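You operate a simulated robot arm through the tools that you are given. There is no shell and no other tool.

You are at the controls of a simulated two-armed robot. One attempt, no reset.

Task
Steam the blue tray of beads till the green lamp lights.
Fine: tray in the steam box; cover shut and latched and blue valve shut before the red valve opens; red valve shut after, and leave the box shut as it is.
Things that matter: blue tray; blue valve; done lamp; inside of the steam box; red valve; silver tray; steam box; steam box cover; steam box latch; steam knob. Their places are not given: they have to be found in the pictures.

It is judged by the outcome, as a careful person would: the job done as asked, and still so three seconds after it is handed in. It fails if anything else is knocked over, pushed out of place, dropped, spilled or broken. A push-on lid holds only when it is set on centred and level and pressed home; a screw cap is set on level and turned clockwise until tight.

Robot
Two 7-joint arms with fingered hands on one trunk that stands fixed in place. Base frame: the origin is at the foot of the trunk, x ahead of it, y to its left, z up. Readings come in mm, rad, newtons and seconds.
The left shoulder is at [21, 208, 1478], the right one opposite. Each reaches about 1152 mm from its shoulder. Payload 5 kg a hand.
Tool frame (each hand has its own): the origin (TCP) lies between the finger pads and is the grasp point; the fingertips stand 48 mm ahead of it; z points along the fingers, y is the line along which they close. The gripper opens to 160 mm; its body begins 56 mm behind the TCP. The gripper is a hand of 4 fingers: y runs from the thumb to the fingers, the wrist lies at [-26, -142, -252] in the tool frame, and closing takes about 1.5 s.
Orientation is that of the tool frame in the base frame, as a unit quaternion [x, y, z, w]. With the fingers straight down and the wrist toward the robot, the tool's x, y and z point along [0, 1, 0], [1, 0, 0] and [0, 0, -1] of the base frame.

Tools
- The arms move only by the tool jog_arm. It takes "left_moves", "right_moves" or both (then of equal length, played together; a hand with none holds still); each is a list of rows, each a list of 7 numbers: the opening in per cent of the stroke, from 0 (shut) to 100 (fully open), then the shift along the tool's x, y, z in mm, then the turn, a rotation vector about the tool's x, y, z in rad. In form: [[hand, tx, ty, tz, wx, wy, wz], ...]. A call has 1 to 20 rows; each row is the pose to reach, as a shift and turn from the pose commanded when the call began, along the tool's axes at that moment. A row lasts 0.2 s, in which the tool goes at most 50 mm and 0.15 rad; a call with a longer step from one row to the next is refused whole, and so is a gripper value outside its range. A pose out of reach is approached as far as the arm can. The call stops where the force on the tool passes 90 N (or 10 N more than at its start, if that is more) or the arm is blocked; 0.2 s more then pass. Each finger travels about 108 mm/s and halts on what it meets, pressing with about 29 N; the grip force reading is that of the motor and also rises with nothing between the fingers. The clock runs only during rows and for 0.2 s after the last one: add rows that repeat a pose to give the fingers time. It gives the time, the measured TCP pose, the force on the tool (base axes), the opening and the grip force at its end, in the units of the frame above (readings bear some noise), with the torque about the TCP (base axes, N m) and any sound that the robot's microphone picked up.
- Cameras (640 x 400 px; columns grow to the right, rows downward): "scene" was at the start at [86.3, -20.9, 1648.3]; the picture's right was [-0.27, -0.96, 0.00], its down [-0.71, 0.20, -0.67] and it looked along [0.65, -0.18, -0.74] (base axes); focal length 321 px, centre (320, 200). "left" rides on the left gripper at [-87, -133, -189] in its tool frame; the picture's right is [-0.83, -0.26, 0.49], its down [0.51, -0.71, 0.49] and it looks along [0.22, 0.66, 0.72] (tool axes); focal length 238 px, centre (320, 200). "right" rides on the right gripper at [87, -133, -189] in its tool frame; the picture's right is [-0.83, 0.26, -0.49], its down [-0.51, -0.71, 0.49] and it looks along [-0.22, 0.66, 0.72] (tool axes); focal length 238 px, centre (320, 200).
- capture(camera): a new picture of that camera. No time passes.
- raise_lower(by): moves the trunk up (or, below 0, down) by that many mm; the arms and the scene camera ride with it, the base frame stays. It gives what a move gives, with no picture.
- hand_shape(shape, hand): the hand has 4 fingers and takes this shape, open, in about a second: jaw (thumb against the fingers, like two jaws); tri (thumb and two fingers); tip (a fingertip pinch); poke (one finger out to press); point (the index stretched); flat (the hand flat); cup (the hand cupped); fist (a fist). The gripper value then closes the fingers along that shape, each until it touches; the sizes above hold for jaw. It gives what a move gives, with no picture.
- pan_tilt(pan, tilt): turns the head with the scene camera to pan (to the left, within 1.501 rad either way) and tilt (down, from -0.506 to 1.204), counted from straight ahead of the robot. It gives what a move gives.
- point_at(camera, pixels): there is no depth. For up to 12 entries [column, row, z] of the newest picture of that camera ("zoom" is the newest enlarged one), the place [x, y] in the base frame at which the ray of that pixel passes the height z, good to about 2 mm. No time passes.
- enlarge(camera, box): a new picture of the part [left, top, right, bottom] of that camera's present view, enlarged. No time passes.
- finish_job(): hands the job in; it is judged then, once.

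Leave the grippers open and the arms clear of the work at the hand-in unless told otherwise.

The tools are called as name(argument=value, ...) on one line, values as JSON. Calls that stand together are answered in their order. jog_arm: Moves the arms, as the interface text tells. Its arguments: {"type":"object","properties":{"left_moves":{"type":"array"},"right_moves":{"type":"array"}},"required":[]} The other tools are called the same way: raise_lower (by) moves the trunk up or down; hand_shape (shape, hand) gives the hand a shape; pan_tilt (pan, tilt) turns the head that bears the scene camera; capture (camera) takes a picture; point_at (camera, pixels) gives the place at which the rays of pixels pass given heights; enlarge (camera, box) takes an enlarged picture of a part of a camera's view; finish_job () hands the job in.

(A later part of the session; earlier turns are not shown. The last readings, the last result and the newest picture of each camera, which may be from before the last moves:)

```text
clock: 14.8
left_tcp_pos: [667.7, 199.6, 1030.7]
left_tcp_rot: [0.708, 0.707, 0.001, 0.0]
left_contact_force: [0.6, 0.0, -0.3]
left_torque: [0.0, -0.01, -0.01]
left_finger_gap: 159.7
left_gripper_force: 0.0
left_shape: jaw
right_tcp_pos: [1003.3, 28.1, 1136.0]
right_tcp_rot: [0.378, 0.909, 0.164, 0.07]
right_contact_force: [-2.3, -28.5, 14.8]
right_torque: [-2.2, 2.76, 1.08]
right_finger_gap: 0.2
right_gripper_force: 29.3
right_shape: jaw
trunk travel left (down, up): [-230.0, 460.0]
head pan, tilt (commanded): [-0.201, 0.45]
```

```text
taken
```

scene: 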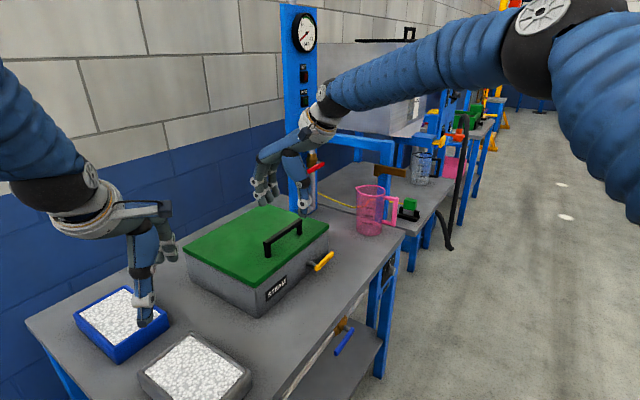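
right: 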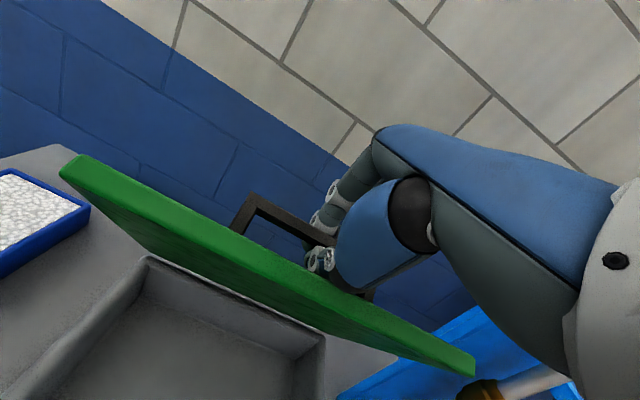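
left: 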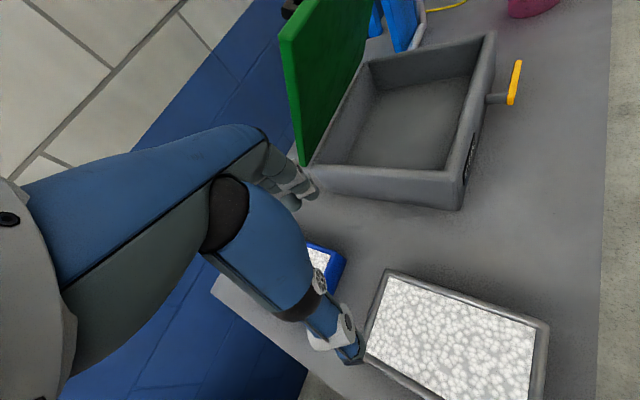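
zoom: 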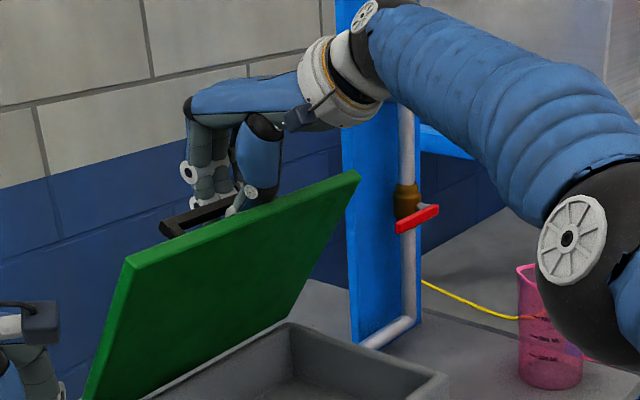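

The lid stands at about 59°. The handle pull cannot take it further, so the left hand will push it past vertical from inside. I close the left hand and pitch its fingers forward while moving in front of the opening.

jog_arm(left_moves=[[60, -18, 11.5, -6.4, -0.131, 0, 0], [20, -36.5, 23, -12.8, -0.262, 0, 0], [0, -54.8, 34.5, -19.1, -0.393, 0, 0], [0, -73, 46, -25.5, -0.524, 0, 0], [0, -91.3, 57.5, -31.9, -0.654, 0, 0], [0, -109.5, 69, -38.3, -0.785, 0, 0], [0, -127.8, 80.5, -44.6, -0.916, 0, 0], [0, -146, 92, -51, -1.047, 0, 0], [0, -146, 92, -51, -1.047, 0, 0]])

capture(camera="scene")

capture(camera="left")

```text
clock: 16.8
left_tcp_pos: [759.7, 53.7, 1081.3]
left_tcp_rot: [0.612, 0.611, 0.355, 0.354]
left_contact_force: [0.6, 0.0, -0.2]
left_torque: [0.01, -0.04, 0.0]
left_finger_gap: 0.1
left_gripper_force: 29.8
left_shape: jaw
right_tcp_pos: [1000.4, 29.0, 1135.4]
right_tcp_rot: [0.378, 0.909, 0.165, 0.068]
right_contact_force: [2.0, -31.4, 23.5]
right_torque: [-2.15, 2.17, 0.84]
right_finger_gap: 0.0
right_gripper_force: 29.5
right_shape: jaw
trunk travel left (down, up): [-230.0, 460.0]
head pan, tilt (commanded): [-0.201, 0.45]
```

```text
taken
```

scene: 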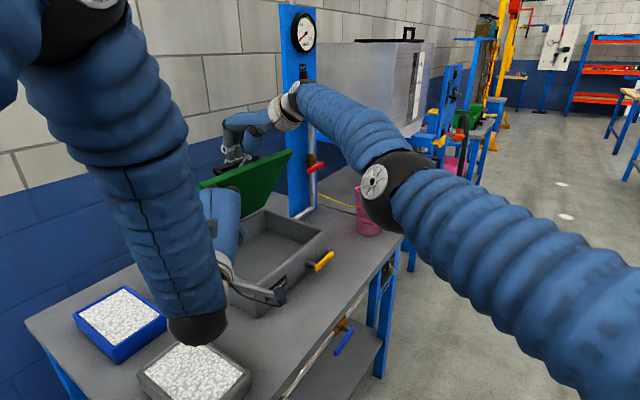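

```text
taken
```

left: 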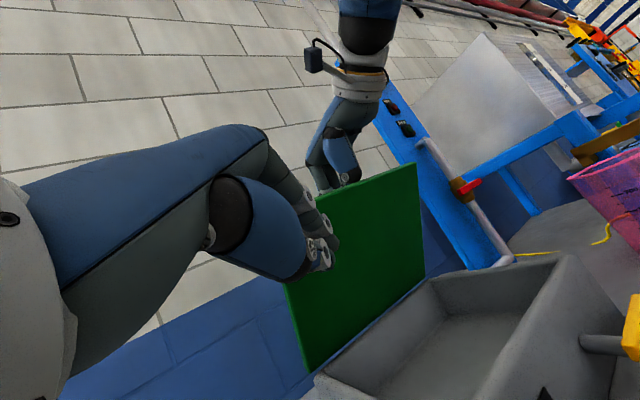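

The left elbow appears at (198,330) over the silver tray; I check how high it is.

point_at(camera="scene", pixels=[[198, 330, 850], [198, 330, 950], [198, 330, 1050], [198, 330, 1150], [230, 265, 950], [230, 265, 1050], [230, 265, 1100]])

enlarge(camera="scene", box=[130, 160, 386, 400])

enlarge(camera="right", box=[0, 100, 320, 300])

```text
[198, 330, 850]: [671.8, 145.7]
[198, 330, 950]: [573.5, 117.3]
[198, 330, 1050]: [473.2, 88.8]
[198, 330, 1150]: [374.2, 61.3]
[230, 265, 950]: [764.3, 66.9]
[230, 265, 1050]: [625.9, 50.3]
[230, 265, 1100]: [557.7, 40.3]
```

```text
1.67 times, centred on (258, 280) of scene
```

zoom: 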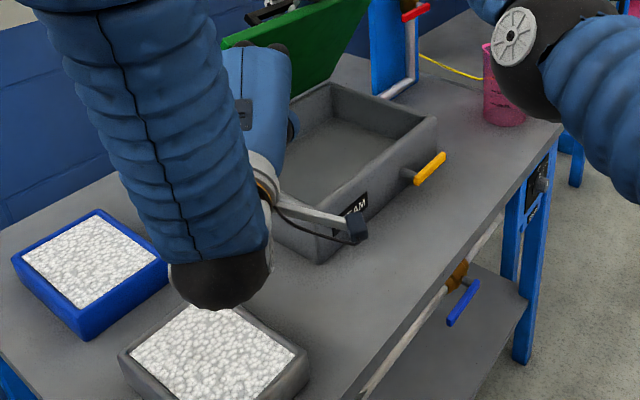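

```text
2.00 times, centred on (160, 200) of right
```

zoom: 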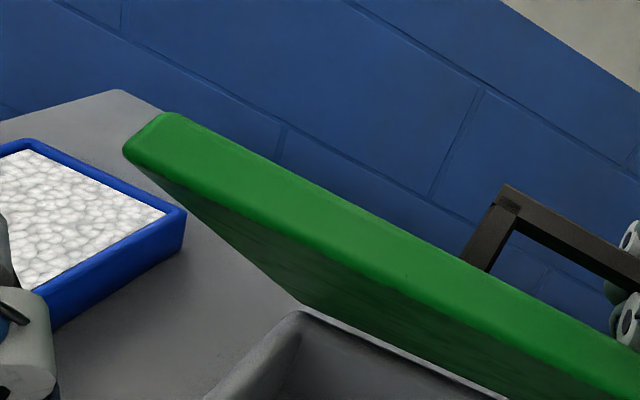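

That black end is the left wrist at z≈1050, well clear of the trays. I bring the left fingertips up against the lid's inner face so it's supported before the right hand lets go.

jog_arm(left_moves=[[0, -4, 21, 19, 0, 0, 0], [0, -6, 33, 44, 0, 0, 0], [0, 0, 51, 63, 0, 0, 0], [0, 3, 56, 66, 0, 0, 0], [0, 5.7, 60, 69, 0, 0, 0]])

capture(camera="left")

enlarge(camera="scene", box=[150, 90, 342, 210])

```text
clock: 17.8
left_tcp_pos: [833.0, 41.0, 1079.3]
left_tcp_rot: [0.625, 0.609, 0.342, 0.349]
left_contact_force: [-35.3, -20.4, -16.2]
left_torque: [0.24, -1.86, 1.84]
left_finger_gap: 0.0
left_gripper_force: 29.4
left_shape: jaw
right_tcp_pos: [1007.0, 33.7, 1140.1]
right_tcp_rot: [0.38, 0.907, 0.168, 0.074]
right_contact_force: [29.2, 4.0, 8.2]
right_torque: [-3.36, 3.93, 0.71]
right_finger_gap: 0.0
right_gripper_force: 28.7
right_shape: jaw
trunk travel left (down, up): [-230.0, 460.0]
head pan, tilt (commanded): [-0.201, 0.45]
stopped in row 4 (left hand): the force on the tool passed its limit at 97 N (the readings are from after the stop); the commanded pose is now the measured one
```

```text
taken
```

left: 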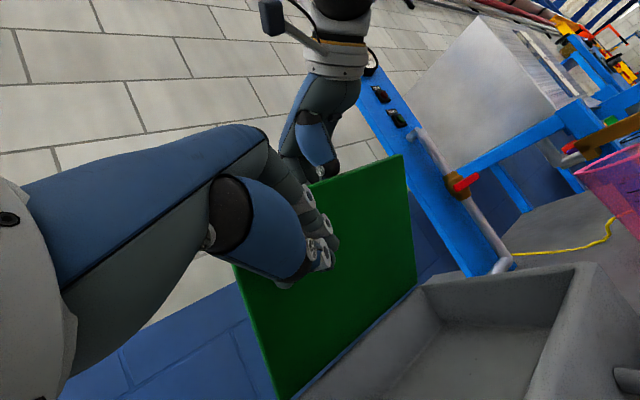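

```text
3.33 times, centred on (246, 150) of scene
```

zoom: 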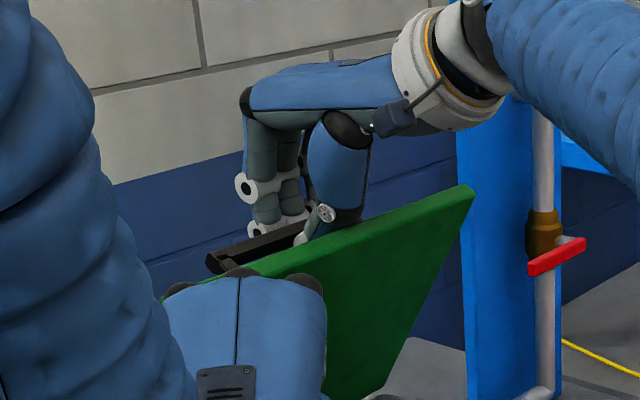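

The left hand now presses firmly on the lid from inside. I open the right hand off the bar while the left holds.

jog_arm(right_moves=[[15, 0, 0, 0, 0, 0, 0], [30, 0, 0, 0, 0, 0, 0], [40, 0, 0, 0, 0, 0, 0], [40, 0, 0, 0, 0, 0, 0], [40, 0, 0, 0, 0, 0, 0]])

enlarge(camera="scene", box=[150, 90, 342, 210])

capture(camera="right")

```text
clock: 19.0
left_tcp_pos: [831.5, 38.7, 1077.8]
left_tcp_rot: [0.627, 0.607, 0.339, 0.351]
left_contact_force: [-55.6, -47.5, -34.9]
left_torque: [0.33, -2.55, 3.02]
left_finger_gap: 0.1
left_gripper_force: 29.2
left_shape: jaw
right_tcp_pos: [1006.3, 38.3, 1140.7]
right_tcp_rot: [0.379, 0.907, 0.169, 0.072]
right_contact_force: [59.4, 45.5, 15.4]
right_torque: [-2.04, 2.12, 0.47]
right_finger_gap: 45.9
right_gripper_force: 0.0
right_shape: jaw
trunk travel left (down, up): [-230.0, 460.0]
head pan, tilt (commanded): [-0.201, 0.45]
```

```text
3.33 times, centred on (246, 150) of scene
```

zoom: 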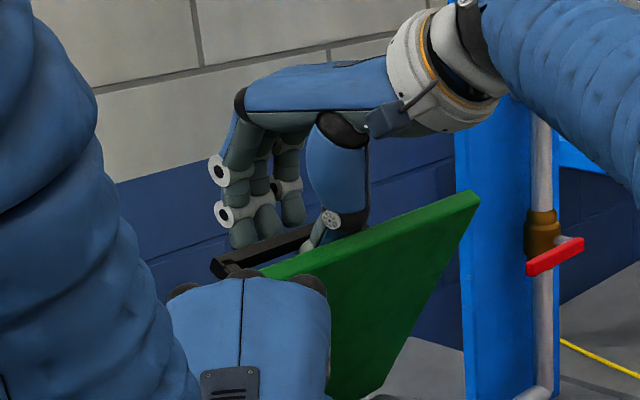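

```text
taken
```

right: 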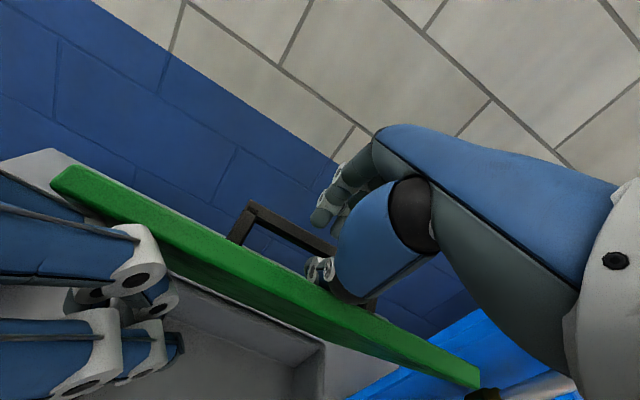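

The fingers are clear of the bar; only the thumb sits between bar and lid. I slide the right hand up and out along the lid plane.

jog_arm(right_moves=[[40, 0, -1.5, -15, 0, 0, 0], [40, 0, -3, -30, 0, 0, 0], [40, 0, -5, -50, 0, 0, 0], [40, 0, -8, -75, 0, 0, 0], [40, 0, -12, -100, 0, 0, 0]])

capture(camera="scene")

capture(camera="right")

```text
clock: 20.2
left_tcp_pos: [836.3, 46.6, 1088.8]
left_tcp_rot: [0.619, 0.609, 0.347, 0.353]
left_contact_force: [-0.4, -2.3, 0.1]
left_torque: [0.07, 0.01, 0.11]
left_finger_gap: 0.2
left_gripper_force: 28.6
left_shape: jaw
right_tcp_pos: [991.9, 3.1, 1231.5]
right_tcp_rot: [0.378, 0.908, 0.164, 0.071]
right_contact_force: [-0.2, 0.5, -0.3]
right_torque: [0.01, -0.04, 0.03]
right_finger_gap: 64.1
right_gripper_force: 0.1
right_shape: jaw
right hand out of reach, approached as far as the arm can: row 1, 2, 3, 4, 5
trunk travel left (down, up): [-230.0, 460.0]
head pan, tilt (commanded): [-0.201, 0.45]
```

```text
taken
```

scene: 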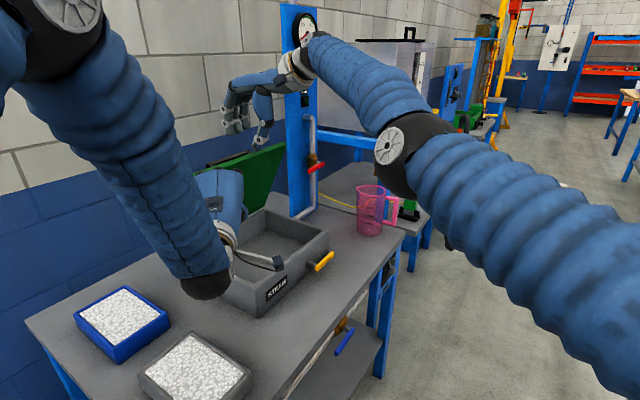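

```text
taken
```

right: 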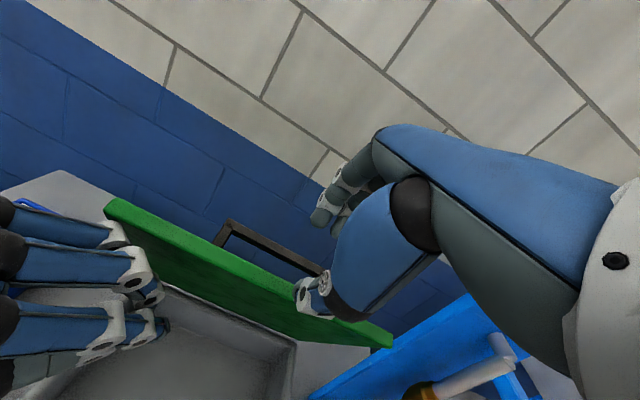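

The right hand is free of the handle. I draw it back toward the robot, out of the lid's swing.

jog_arm(right_moves=[[40, 0, -40, -15, 0, 0, 0], [40, 0, -80, -30, 0, 0, 0], [40, 0, -120, -45, 0, 0, 0], [40, 0, -160, -60, 0, 0, 0], [40, 0, -199, -74, 0, 0, 0]])

capture(camera="scene")

capture(camera="left")

capture(camera="right")

```text
clock: 21.4
left_tcp_pos: [836.2, 46.3, 1084.9]
left_tcp_rot: [0.62, 0.61, 0.347, 0.351]
left_contact_force: [-0.5, -0.4, -0.5]
left_torque: [0.0, 0.02, 0.04]
left_finger_gap: 0.3
left_gripper_force: 29.2
left_shape: jaw
right_tcp_pos: [988.6, -132.1, 1272.3]
right_tcp_rot: [0.377, 0.909, 0.165, 0.069]
right_contact_force: [-0.1, 1.5, -0.5]
right_torque: [-0.03, -0.02, -0.04]
right_finger_gap: 64.1
right_gripper_force: 0.1
right_shape: jaw
right hand out of reach, approached as far as the arm can: row 1, 2, 3, 4, 5
trunk travel left (down, up): [-230.0, 460.0]
head pan, tilt (commanded): [-0.201, 0.45]
```

```text
taken
```

scene: 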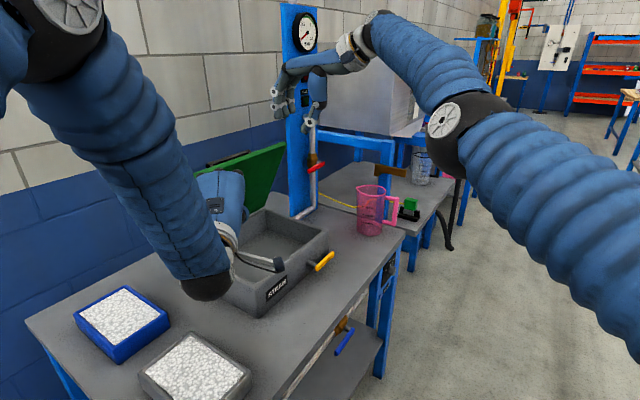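

```text
taken
```

left: 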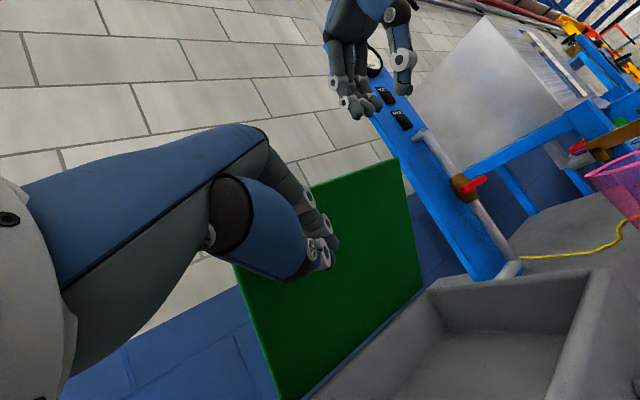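

```text
taken
```

right: 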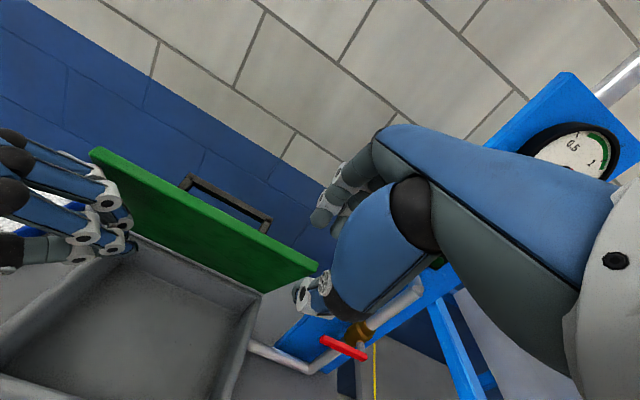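

The right hand isn't distance-limited but wrist-bend-limited (fingers pointing down while high). I pitch its fingers forward as it returns to the commanded, nearer place.

jog_arm(right_moves=[[40, 0, 0, 0, -0.13, 0, 0], [40, 0, 0, 0, -0.26, 0, 0], [40, 0, 0, 0, -0.39, 0, 0], [40, 0, 0, 0, -0.52, 0, 0], [40, 0, 0, 0, -0.65, 0, 0], [40, 0, 0, 0, -0.65, 0, 0]])

capture(camera="scene")

```text
clock: 22.8
left_tcp_pos: [835.5, 45.9, 1084.5]
left_tcp_rot: [0.62, 0.61, 0.347, 0.351]
left_contact_force: [-0.7, 0.7, 0.0]
left_torque: [0.01, 0.03, -0.01]
left_finger_gap: 0.2
left_gripper_force: 28.3
left_shape: jaw
right_tcp_pos: [1062.1, -140.0, 1273.9]
right_tcp_rot: [0.336, 0.806, 0.448, 0.19]
right_contact_force: [-0.5, -0.5, 0.8]
right_torque: [-0.04, 0.01, -0.06]
right_finger_gap: 63.9
right_gripper_force: 0.2
right_shape: jaw
right hand out of reach, approached as far as the arm can: row 1, 2, 3, 4, 5, 6
trunk travel left (down, up): [-230.0, 460.0]
head pan, tilt (commanded): [-0.201, 0.45]
```

```text
taken
```

scene: 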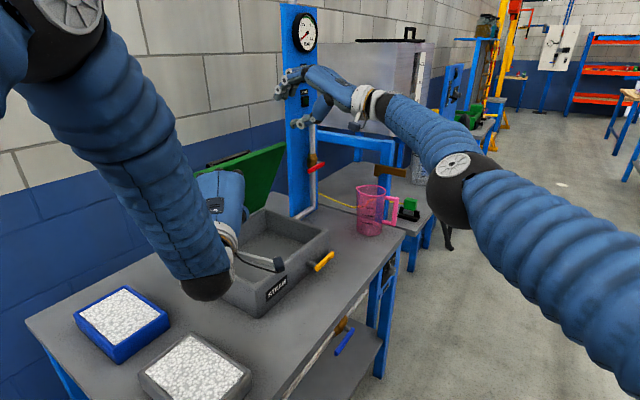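

The arm seems stuck near full stretch. I send it to a comfortable place nearer the body, turning the hand back to heading straight ahead.

jog_arm(right_moves=[[40, -1, -25, -33, 0.036, -0.1025, 0.0816], [40, -2, -50, -66, 0.072, -0.205, 0.163], [40, -3.5, -75, -99, 0.1075, -0.3075, 0.245], [40, -5, -100, -132, 0.143, -0.41, 0.326], [40, -6, -125, -165, 0.179, -0.5125, 0.408], [40, -7, -150, -198, 0.215, -0.615, 0.4895], [40, -7, -150, -198, 0.215, -0.615, 0.4895]])

capture(camera="scene")

```text
clock: 24.4
left_tcp_pos: [836.7, 46.2, 1082.7]
left_tcp_rot: [0.621, 0.61, 0.345, 0.35]
left_contact_force: [1.0, 0.1, -1.1]
left_torque: [-0.02, -0.05, -0.02]
left_finger_gap: 0.1
left_gripper_force: 28.9
left_shape: jaw
right_tcp_pos: [1145.5, -343.1, 1303.7]
right_tcp_rot: [0.655, 0.651, 0.271, 0.273]
right_contact_force: [0.6, -0.3, -0.1]
right_torque: [0.01, 0.06, 0.1]
right_finger_gap: 64.3
right_gripper_force: 0.1
right_shape: jaw
right hand out of reach, approached as far as the arm can: row 1, 2, 3, 4, 5, 6, 7
trunk travel left (down, up): [-230.0, 460.0]
head pan, tilt (commanded): [-0.201, 0.45]
```

```text
taken
```

scene: 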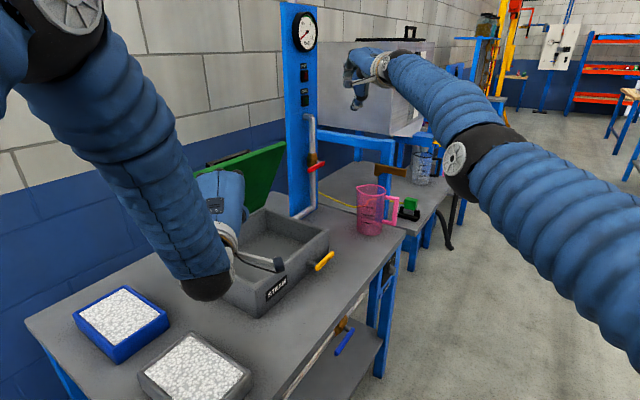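

The arm is straight and the solver cannot fold the elbow from there. I command it upward (free space) so the elbow begins to bend.

jog_arm(right_moves=[[40, 0, 30, -30, 0, 0, 0], [40, 0, 60, -60, 0, 0, 0], [40, 0, 90, -90, 0, 0, 0], [40, 0, 120, -120, 0, 0, 0], [40, 0, 150, -150, 0, 0, 0], [40, 0, 177, -177, 0, 0, 0]])

capture(camera="scene")

```text
clock: 25.8
left_tcp_pos: [836.5, 48.1, 1082.6]
left_tcp_rot: [0.62, 0.611, 0.345, 0.351]
left_contact_force: [1.3, 1.1, -1.4]
left_torque: [-0.05, 0.01, -0.08]
left_finger_gap: 0.3
left_gripper_force: 28.9
left_shape: jaw
right_tcp_pos: [1086.2, -336.4, 1502.2]
right_tcp_rot: [0.654, 0.651, 0.271, 0.273]
right_contact_force: [1.2, 0.5, 1.1]
right_torque: [-0.08, 0.16, -0.04]
right_finger_gap: 64.1
right_gripper_force: 0.0
right_shape: jaw
right hand out of reach, approached as far as the arm can: row 1, 2, 3, 4, 5, 6
trunk travel left (down, up): [-230.0, 460.0]
head pan, tilt (commanded): [-0.201, 0.45]
```

```text
taken
```

scene: 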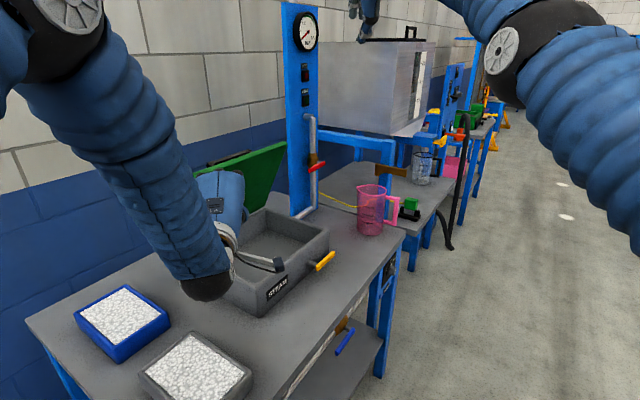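

jog_arm(right_moves=[[40, 0, 0, 0, 0, 0, 0], [40, 0, 0, 0, 0, 0, 0], [40, 0, 0, 0, 0, 0, 0], [40, 0, 0, 0, 0, 0, 0], [40, 0, 0, 0, 0, 0, 0]])

capture(camera="right")

```text
clock: 27.0
left_tcp_pos: [836.1, 46.1, 1084.7]
left_tcp_rot: [0.621, 0.61, 0.346, 0.351]
left_contact_force: [0.7, 0.6, -0.2]
left_torque: [-0.04, 0.01, 0.0]
left_finger_gap: 0.1
left_gripper_force: 28.8
left_shape: jaw
right_tcp_pos: [1084.8, -338.8, 1502.6]
right_tcp_rot: [0.654, 0.651, 0.271, 0.273]
right_contact_force: [0.2, -0.2, -0.4]
right_torque: [0.0, -0.06, -0.01]
right_finger_gap: 64.0
right_gripper_force: 0.1
right_shape: jaw
trunk travel left (down, up): [-230.0, 460.0]
head pan, tilt (commanded): [-0.201, 0.45]
```

```text
taken
```

right: 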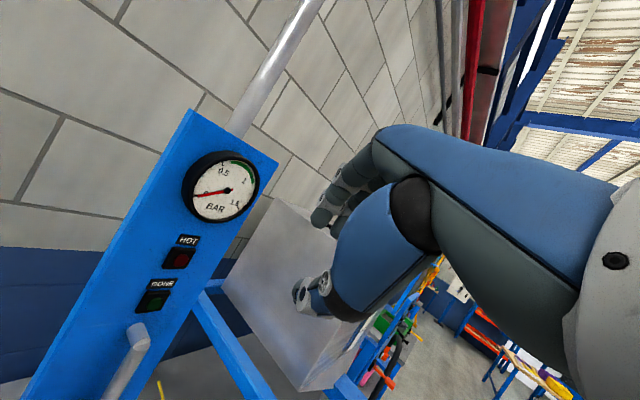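

Zero rows show the commanded pose is where the arm really is: it is fully straight and cannot pull straight in. I swing it to the right over the open aisle, away from the post, before folding the elbow.

jog_arm(right_moves=[[40, -44, -12, -3, 0, 0, 0], [40, -88, -23, -5, 0, 0, 0], [40, -132, -35, -8, 0, 0, 0], [40, -175, -46, -10, 0, 0, 0], [40, -219, -58, -13, 0, 0, 0], [40, -263, -69, -16, 0, 0, 0], [40, -306, -81, -18, 0, 0, 0], [40, -350, -92, -21, 0, 0, 0]])

capture(camera="scene")

```text
clock: 28.8
left_tcp_pos: [834.9, 44.5, 1085.3]
left_tcp_rot: [0.622, 0.609, 0.345, 0.351]
left_contact_force: [-1.3, -1.2, 0.5]
left_torque: [0.04, -0.02, 0.13]
left_finger_gap: 0.0
left_gripper_force: 29.0
left_shape: jaw
right_tcp_pos: [991.7, -682.7, 1451.7]
right_tcp_rot: [0.654, 0.651, 0.272, 0.273]
right_contact_force: [0.1, 0.7, 0.8]
right_torque: [0.02, -0.04, 0.02]
right_finger_gap: 64.0
right_gripper_force: 0.0
right_shape: jaw
right hand out of reach, approached as far as the arm can: row 8
trunk travel left (down, up): [-230.0, 460.0]
head pan, tilt (commanded): [-0.201, 0.45]
```

```text
taken
```

scene: 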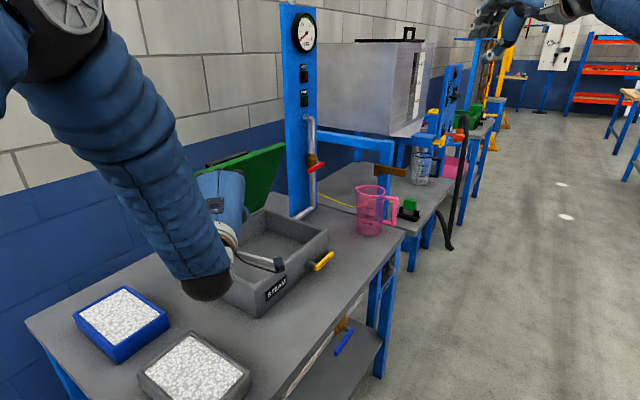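

Sideways moves work. Now I fold it inward, down and back, staying over the aisle.

jog_arm(right_moves=[[40, 28, -35, -4, 0, 0, 0], [40, 56, -71, -8, 0, 0, 0], [40, 83, -106, -12, 0, 0, 0], [40, 111, -141, -16, 0, 0, 0], [40, 139, -177, -19, 0, 0, 0], [40, 167, -212, -23, 0, 0, 0], [40, 194, -247, -27, 0, 0, 0], [40, 222, -283, -31, 0, 0, 0], [40, 250, -318, -35, 0, 0, 0]])

capture(camera="scene")

```text
clock: 30.8
left_tcp_pos: [835.4, 47.5, 1085.1]
left_tcp_rot: [0.62, 0.611, 0.345, 0.351]
left_contact_force: [-0.2, 0.8, 0.5]
left_torque: [0.0, -0.04, -0.07]
left_finger_gap: 0.1
left_gripper_force: 29.0
left_shape: jaw
right_tcp_pos: [743.0, -428.3, 1251.1]
right_tcp_rot: [0.654, 0.651, 0.272, 0.274]
right_contact_force: [-0.3, 0.8, 1.3]
right_torque: [-0.04, 0.1, -0.05]
right_finger_gap: 63.9
right_gripper_force: 0.0
right_shape: jaw
trunk travel left (down, up): [-230.0, 460.0]
head pan, tilt (commanded): [-0.201, 0.45]
```

```text
taken
```

scene: 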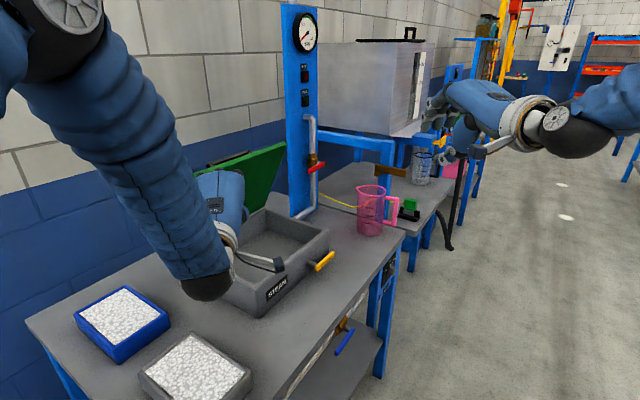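

The right arm is comfortable again. The left hand feels no load, so I check where the lid stands now.

enlarge(camera="scene", box=[180, 100, 340, 200])

capture(camera="left")

capture(camera="right")

```text
4.00 times, centred on (260, 150) of scene
```

zoom: 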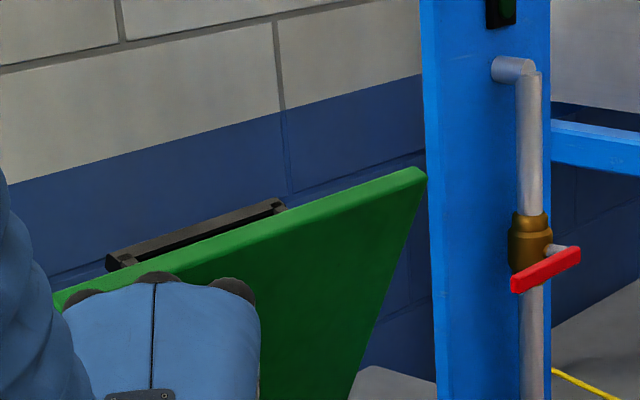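

```text
taken
```

left: 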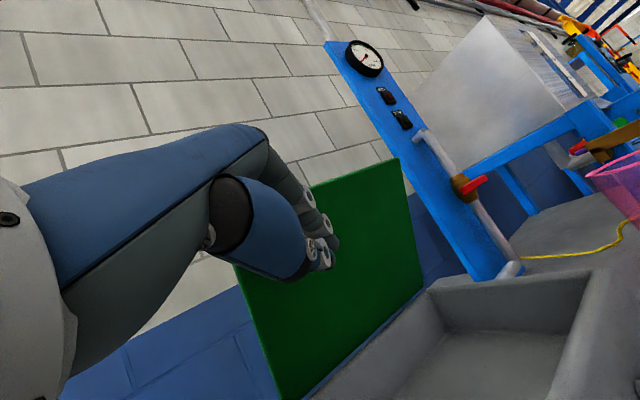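

```text
taken
```

right: 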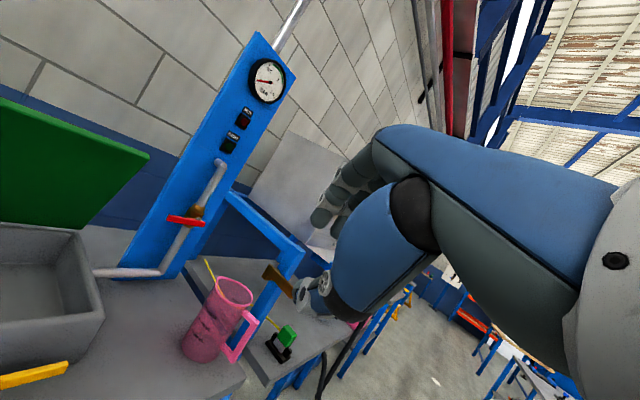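

point_at(camera="scene", pixels=[[286, 142, 1100], [286, 142, 1150], [286, 142, 1200]])

```text
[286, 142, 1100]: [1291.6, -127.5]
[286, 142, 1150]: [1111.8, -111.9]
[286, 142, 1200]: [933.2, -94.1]
```

The lid stands at about 64° and stays there on its own. With the left hand I push it on past vertical along its arc.

jog_arm(left_moves=[[0, 18.7, 16.7, 12, 0, 0, 0], [0, 37.5, 33.5, 24, 0, 0, 0], [0, 56, 44, 39, 0, 0, 0], [0, 74.3, 54, 54.6, 0, 0, 0], [0, 86.5, 57.5, 66.6, 0, 0, 0], [0, 98.6, 60.9, 78.7, 0, 0, 0]])

capture(camera="scene")

capture(camera="right")

```text
clock: 32.2
left_tcp_pos: [936.6, 144.5, 1094.9]
left_tcp_rot: [0.621, 0.61, 0.345, 0.351]
left_contact_force: [1.1, 0.5, -0.6]
left_torque: [-0.01, 0.01, -0.02]
left_finger_gap: 0.0
left_gripper_force: 29.0
left_shape: jaw
right_tcp_pos: [744.9, -426.1, 1251.2]
right_tcp_rot: [0.654, 0.651, 0.271, 0.273]
right_contact_force: [-0.2, 0.2, -0.8]
right_torque: [-0.06, 0.05, -0.04]
right_finger_gap: 63.9
right_gripper_force: 0.0
right_shape: jaw
trunk travel left (down, up): [-230.0, 460.0]
head pan, tilt (commanded): [-0.201, 0.45]
```

```text
taken
```

scene: 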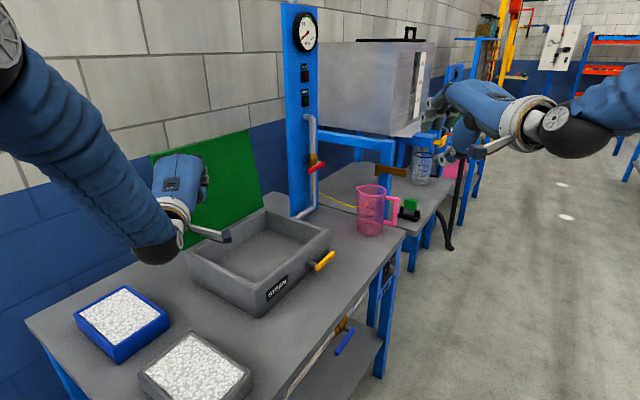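

```text
taken
```

right: 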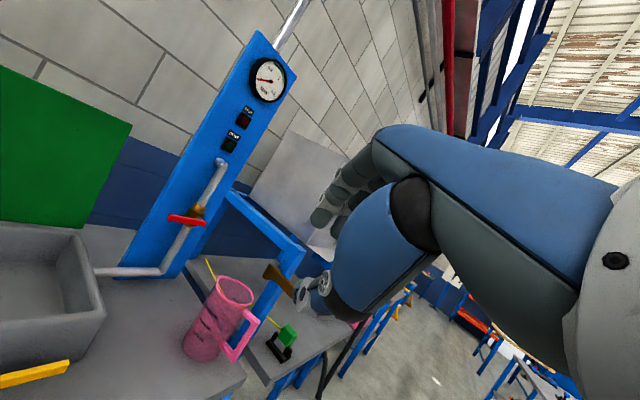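

The lid is up around vertical. I measure its top corner at (250,131).

enlarge(camera="scene", box=[130, 100, 290, 200])

point_at(camera="scene", pixels=[[250.5, 130.5, 1100], [250.5, 130.5, 1150], [250.5, 130.5, 1200]])

```text
4.00 times, centred on (210, 150) of scene
```

zoom: 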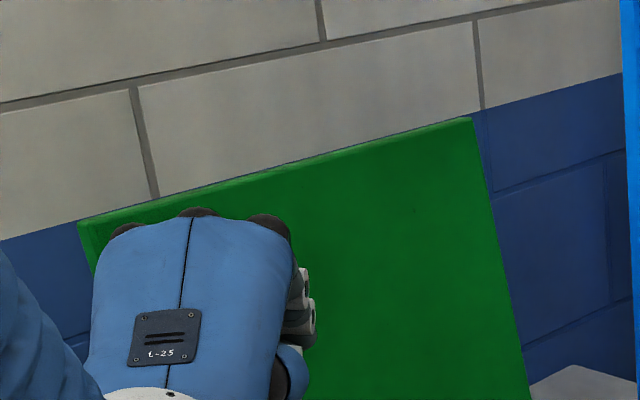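

```text
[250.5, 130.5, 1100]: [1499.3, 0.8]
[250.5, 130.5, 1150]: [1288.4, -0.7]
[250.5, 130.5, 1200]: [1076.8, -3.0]
```

The lid is at about 96°, past vertical, with no load on the hand. I withdraw the left hand and check that the lid stays.

jog_arm(left_moves=[[0, 0, -12, -36, 0, 0, 0], [0, 0, -24, -72, 0, 0, 0], [0, 0, -36, -108, 0, 0, 0], [0, 0, -49, -145, 0, 0, 0]])

capture(camera="scene")

capture(camera="left")

```text
clock: 33.2
left_tcp_pos: [784.6, 146.3, 1129.5]
left_tcp_rot: [0.62, 0.61, 0.346, 0.351]
left_contact_force: [-0.2, 0.5, 0.2]
left_torque: [0.02, 0.0, 0.02]
left_finger_gap: 0.1
left_gripper_force: 29.1
left_shape: jaw
right_tcp_pos: [742.3, -428.2, 1251.4]
right_tcp_rot: [0.654, 0.651, 0.271, 0.274]
right_contact_force: [-0.1, -0.4, 0.6]
right_torque: [0.02, 0.01, -0.06]
right_finger_gap: 63.8
right_gripper_force: 0.0
right_shape: jaw
trunk travel left (down, up): [-230.0, 460.0]
head pan, tilt (commanded): [-0.201, 0.45]
```

```text
taken
```

scene: 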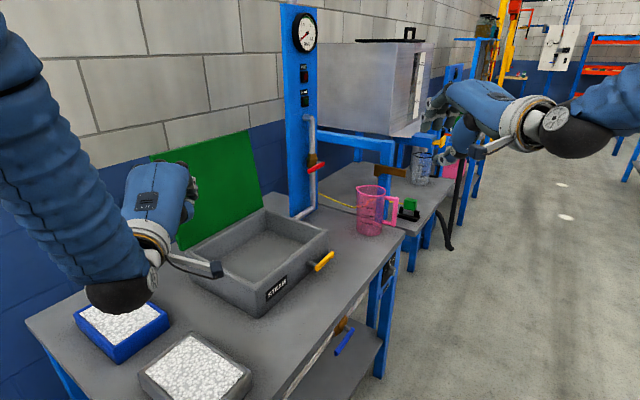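

```text
taken
```

left: 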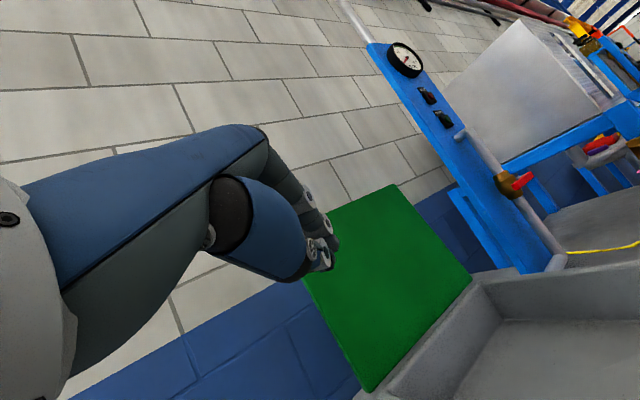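

The cover stays open by itself. Next the blue tray: I open the left hand and bring it fingers-down above the tray centre (≈(765,340)), jaws turned to close across its 125 mm width.

jog_arm(left_moves=[[0, 19.4, -12.3, 4.7, 0.0977, -0.0396, 0.0699], [20, 38.8, -24.6, 9.5, 0.1954, -0.0792, 0.1397], [40, 58.2, -36.9, 14.2, 0.293, -0.1189, 0.2096], [60, 77.6, -49.2, 18.9, 0.3907, -0.1585, 0.2795], [80, 97, -61.5, 23.7, 0.4884, -0.1981, 0.3494], [100, 116.3, -73.8, 28.4, 0.5861, -0.2377, 0.4192], [100, 135.7, -86.1, 33.1, 0.6838, -0.2773, 0.4891], [100, 155.1, -98.4, 37.8, 0.7814, -0.317, 0.559], [100, 174.5, -110.7, 42.6, 0.8791, -0.3566, 0.6288], [100, 193.9, -123, 47.3, 0.9768, -0.3962, 0.6987], [100, 193.9, -123, 47.3, 0.9768, -0.3962, 0.6987]])

capture(camera="scene")

capture(camera="left")

```text
clock: 35.6
left_tcp_pos: [766.8, 341.7, 1001.5]
left_tcp_rot: [0.924, 0.382, 0.001, 0.002]
left_contact_force: [-1.3, 1.4, 0.9]
left_torque: [-0.13, -0.11, 0.06]
left_finger_gap: 160.0
left_gripper_force: 0.2
left_shape: jaw
right_tcp_pos: [741.5, -425.2, 1251.6]
right_tcp_rot: [0.653, 0.651, 0.272, 0.275]
right_contact_force: [-1.6, 0.4, 1.0]
right_torque: [-0.06, 0.03, -0.09]
right_finger_gap: 63.7
right_gripper_force: 0.1
right_shape: jaw
trunk travel left (down, up): [-230.0, 460.0]
head pan, tilt (commanded): [-0.201, 0.45]
```

```text
taken
```

scene: 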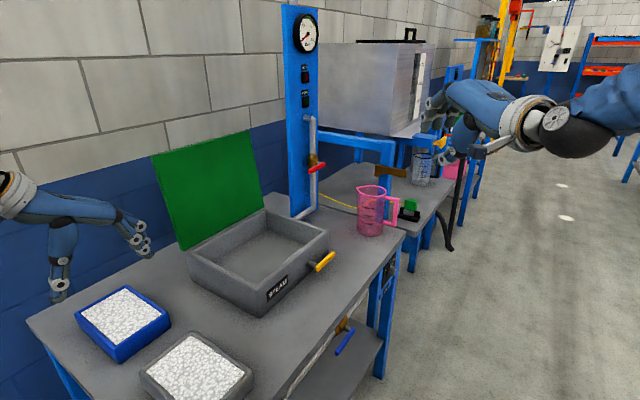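

```text
taken
```

left: 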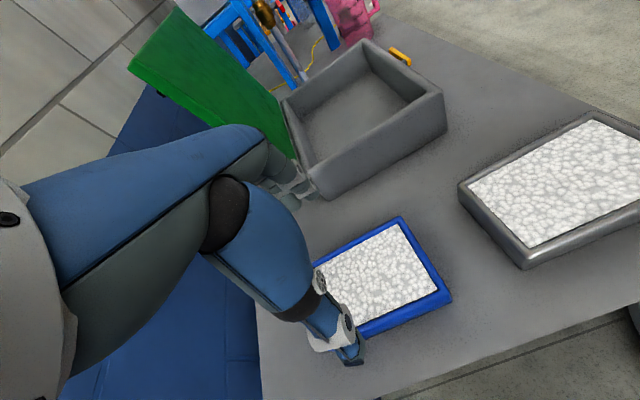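

I check the tray's position again from this view before descending.

enlarge(camera="scene", box=[40, 230, 232, 350])

enlarge(camera="left", box=[270, 190, 462, 370])

```text
3.33 times, centred on (136, 290) of scene
```

zoom: 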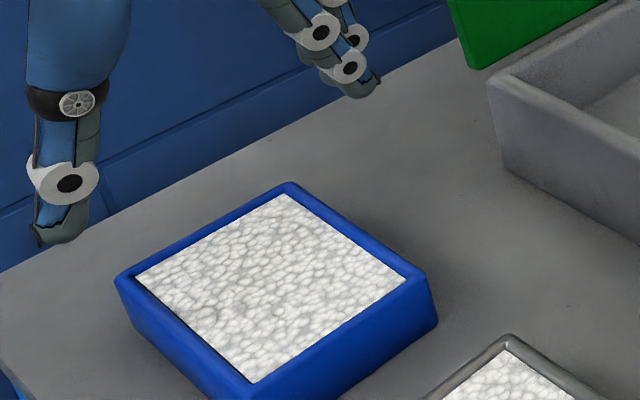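

```text
2.22 times, centred on (366, 280) of left
```

zoom: 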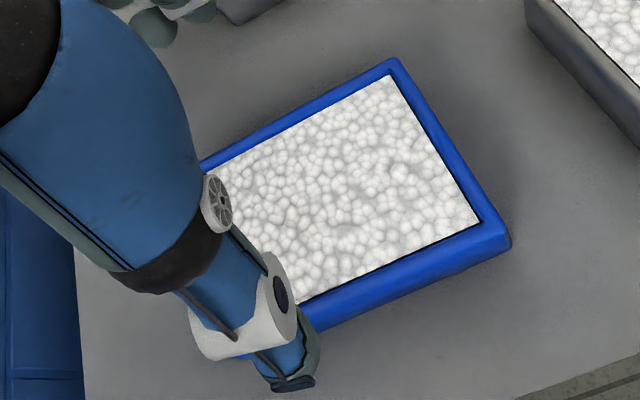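

point_at(camera="scene", pixels=[[74.5, 313.4, 845], [126.4, 285.2, 845], [167.5, 312.5, 845], [112, 346, 845]])

point_at(camera="left", pixels=[[398.9, 217, 845], [446, 289, 845], [451.5, 298, 820]])

```text
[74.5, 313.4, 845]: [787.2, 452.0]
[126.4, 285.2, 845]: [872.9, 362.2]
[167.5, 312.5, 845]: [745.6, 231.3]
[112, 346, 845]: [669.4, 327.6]
```

```text
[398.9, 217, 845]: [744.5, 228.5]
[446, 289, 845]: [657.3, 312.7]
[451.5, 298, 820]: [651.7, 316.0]
```

Tray centre confirmed at ≈(766, 340.5); the hand is centred over it. I descend to TCP z≈858 (tips just above the bench).

jog_arm(left_moves=[[100, 0, 0, 40, 0, 0, 0], [100, 0, 0, 80, 0, 0, 0], [100, 0, 0, 110, 0, 0, 0], [100, 0, 0, 130, 0, 0, 0], [100, 0, 0, 140, 0, 0, 0], [100, 0, 0, 143, 0, 0, 0]])

enlarge(camera="scene", box=[20, 230, 212, 350])

capture(camera="left")

```text
clock: 37.0
left_tcp_pos: [767.3, 338.5, 856.7]
left_tcp_rot: [0.924, 0.382, 0.001, 0.0]
left_contact_force: [0.0, -0.4, -1.0]
left_torque: [-0.02, 0.01, -0.03]
left_finger_gap: 160.0
left_gripper_force: 0.1
left_shape: jaw
right_tcp_pos: [744.8, -427.5, 1249.9]
right_tcp_rot: [0.654, 0.651, 0.271, 0.273]
right_contact_force: [-0.1, 0.6, -0.6]
right_torque: [-0.03, 0.01, -0.03]
right_finger_gap: 63.8
right_gripper_force: 0.1
right_shape: jaw
trunk travel left (down, up): [-230.0, 460.0]
head pan, tilt (commanded): [-0.201, 0.45]
```

```text
3.33 times, centred on (116, 290) of scene
```

zoom: 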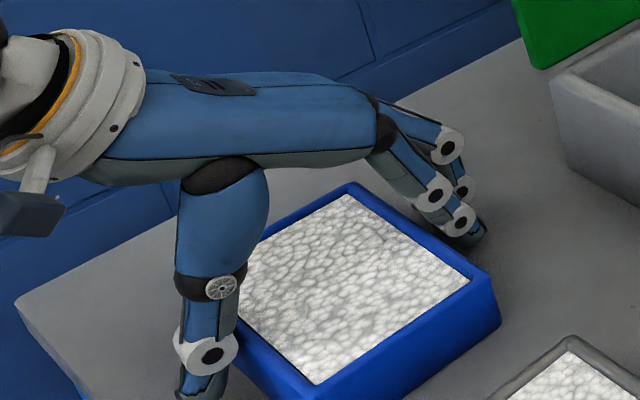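

```text
taken
```

left: 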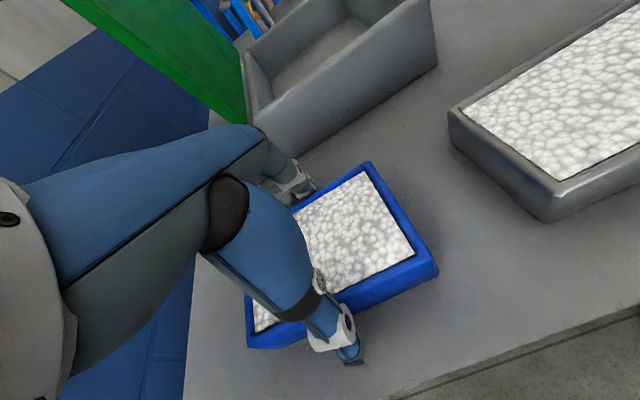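

Thumb and fingers straddle the tray on both sides. I close on it.

jog_arm(left_moves=[[90, 0, 0, 0, 0, 0, 0], [80, 0, 0, 0, 0, 0, 0], [70, 0, 0, 0, 0, 0, 0], [50, 0, 0, 0, 0, 0, 0], [30, 0, 0, 0, 0, 0, 0], [0, 0, 0, 0, 0, 0, 0], [0, 0, 0, 0, 0, 0, 0], [0, 0, 0, 0, 0, 0, 0]])

enlarge(camera="scene", box=[20, 230, 212, 350])

capture(camera="left")

```text
clock: 38.8
left_tcp_pos: [767.1, 339.6, 857.2]
left_tcp_rot: [0.925, 0.381, 0.0, 0.0]
left_contact_force: [-0.5, -0.7, -0.2]
left_torque: [0.0, 0.0, 0.01]
left_finger_gap: 124.5
left_gripper_force: 28.5
left_shape: jaw
right_tcp_pos: [744.3, -428.1, 1249.9]
right_tcp_rot: [0.654, 0.651, 0.271, 0.274]
right_contact_force: [0.2, -0.1, 0.5]
right_torque: [0.02, 0.02, -0.03]
right_finger_gap: 64.1
right_gripper_force: 0.0
right_shape: jaw
trunk travel left (down, up): [-230.0, 460.0]
head pan, tilt (commanded): [-0.201, 0.45]
```

```text
3.33 times, centred on (116, 290) of scene
```

zoom: 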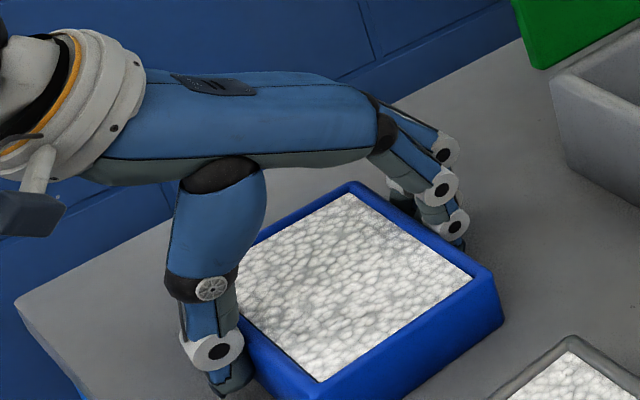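

```text
taken
```

left: 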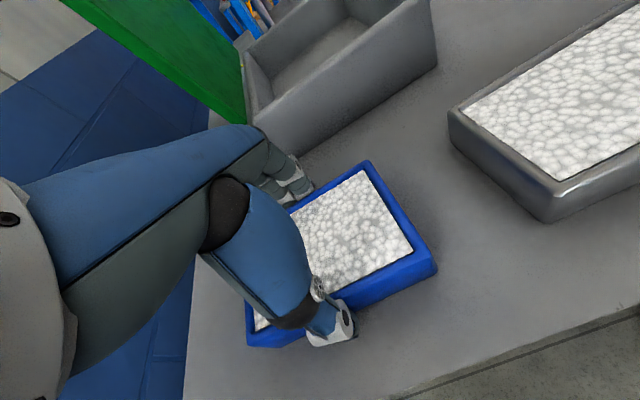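

Grip at 124.5 mm with 28.5 N. I lift 30 mm slowly and check it's level.

jog_arm(left_moves=[[0, 0, 0, -5, 0, 0, 0], [0, 0, 0, -12, 0, 0, 0], [0, 0, 0, -20, 0, 0, 0], [0, 0, 0, -30, 0, 0, 0], [0, 0, 0, -30, 0, 0, 0]])

enlarge(camera="scene", box=[20, 230, 212, 350])

capture(camera="left")

```text
clock: 40.0
left_tcp_pos: [767.0, 339.9, 887.4]
left_tcp_rot: [0.924, 0.382, 0.0, 0.0]
left_contact_force: [-0.5, 0.7, -2.4]
left_torque: [0.05, -0.01, 0.0]
left_finger_gap: 124.5
left_gripper_force: 28.8
left_shape: jaw
right_tcp_pos: [745.9, -427.2, 1250.5]
right_tcp_rot: [0.654, 0.651, 0.271, 0.274]
right_contact_force: [0.3, 0.1, -0.1]
right_torque: [-0.03, 0.0, 0.0]
right_finger_gap: 64.2
right_gripper_force: 0.1
right_shape: jaw
trunk travel left (down, up): [-230.0, 460.0]
head pan, tilt (commanded): [-0.201, 0.45]
```

```text
3.33 times, centred on (116, 290) of scene
```

zoom: 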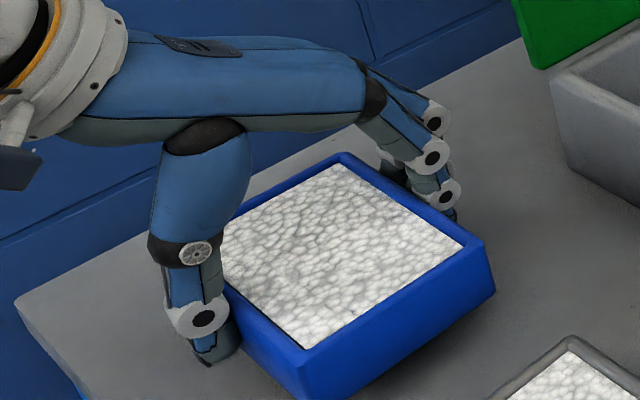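

```text
taken
```

left: 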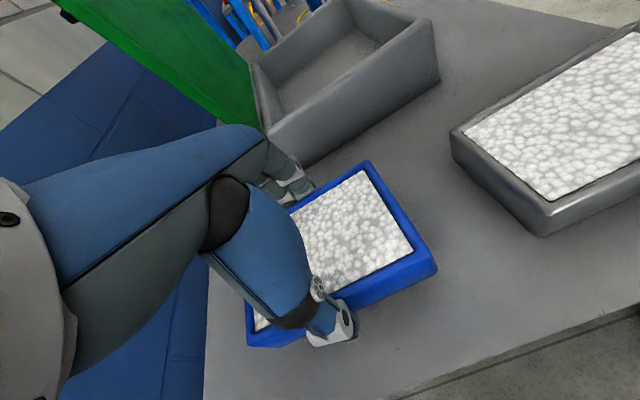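

The tray is level in the grip. Before carrying it, I measure the box's inner opening.

enlarge(camera="scene", box=[170, 190, 346, 330])

```text
2.86 times, centred on (258, 260) of scene
```

zoom: 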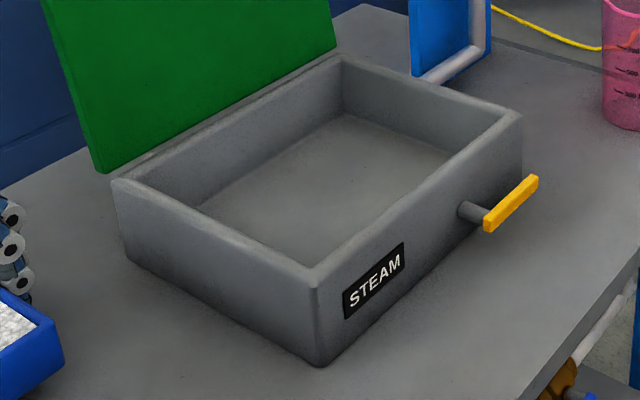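

point_at(camera="scene", pixels=[[256.3, 290.8, 893], [185.6, 254.8, 893], [328.7, 230.3, 893], [266, 210, 893], [256.3, 283.8, 893], [195, 252.3, 893], [321, 231.3, 893], [265.7, 211.7, 893], [266.8, 229.6, 810], [214.3, 261.8, 810], [305.3, 242.5, 810]])

```text
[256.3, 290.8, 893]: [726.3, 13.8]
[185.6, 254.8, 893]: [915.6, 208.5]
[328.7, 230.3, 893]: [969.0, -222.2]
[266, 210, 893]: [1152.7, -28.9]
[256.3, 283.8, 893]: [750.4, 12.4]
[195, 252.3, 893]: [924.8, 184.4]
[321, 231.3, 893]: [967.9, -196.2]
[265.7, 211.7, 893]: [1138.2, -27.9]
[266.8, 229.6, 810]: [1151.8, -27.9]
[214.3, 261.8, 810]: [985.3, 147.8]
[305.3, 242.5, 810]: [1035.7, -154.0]
```

The inner opening spans about 300 × 244 mm, floor near z≈815, so the tray fits with about 30 mm margins. I raise the tray and move it clear of the open lid first, then across above the box.

jog_arm(left_moves=[[0, 0, 0, -20, 0, 0, 0], [0, 0, 0, -45, 0, 0, 0], [0, 0, 0, -75, 0, 0, 0], [0, -10, 0, -100, 0, 0, 0], [0, -30, 0, -113, 0, 0, 0], [0, -60, 0, -113, 0, 0, 0], [0, -90, 0, -113, 0, 0, 0], [0, -115, 0, -113, 0, 0, 0], [0, -123, 0, -113, 0, 0, 0], [0, -123, 0, -113, 0, 0, 0]])

capture(camera="scene")

```text
clock: 42.2
left_tcp_pos: [679.4, 252.7, 1000.2]
left_tcp_rot: [0.924, 0.383, 0.0, 0.0]
left_contact_force: [0.0, 0.7, -3.1]
left_torque: [0.01, -0.02, 0.01]
left_finger_gap: 124.5
left_gripper_force: 28.6
left_shape: jaw
right_tcp_pos: [744.4, -427.5, 1250.4]
right_tcp_rot: [0.654, 0.651, 0.271, 0.274]
right_contact_force: [-0.3, -0.1, -0.4]
right_torque: [-0.01, 0.01, 0.02]
right_finger_gap: 64.1
right_gripper_force: 0.2
right_shape: jaw
trunk travel left (down, up): [-230.0, 460.0]
head pan, tilt (commanded): [-0.201, 0.45]
```

```text
taken
```

scene: 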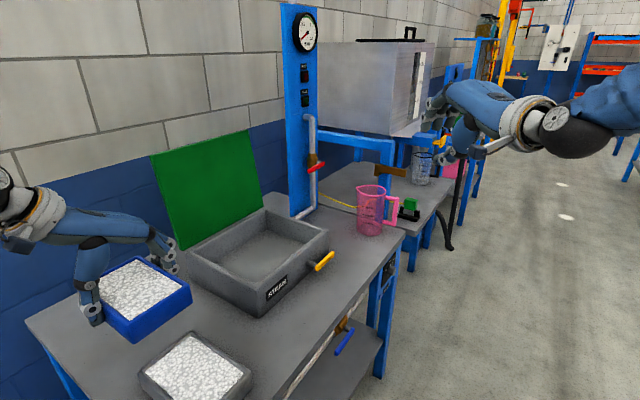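

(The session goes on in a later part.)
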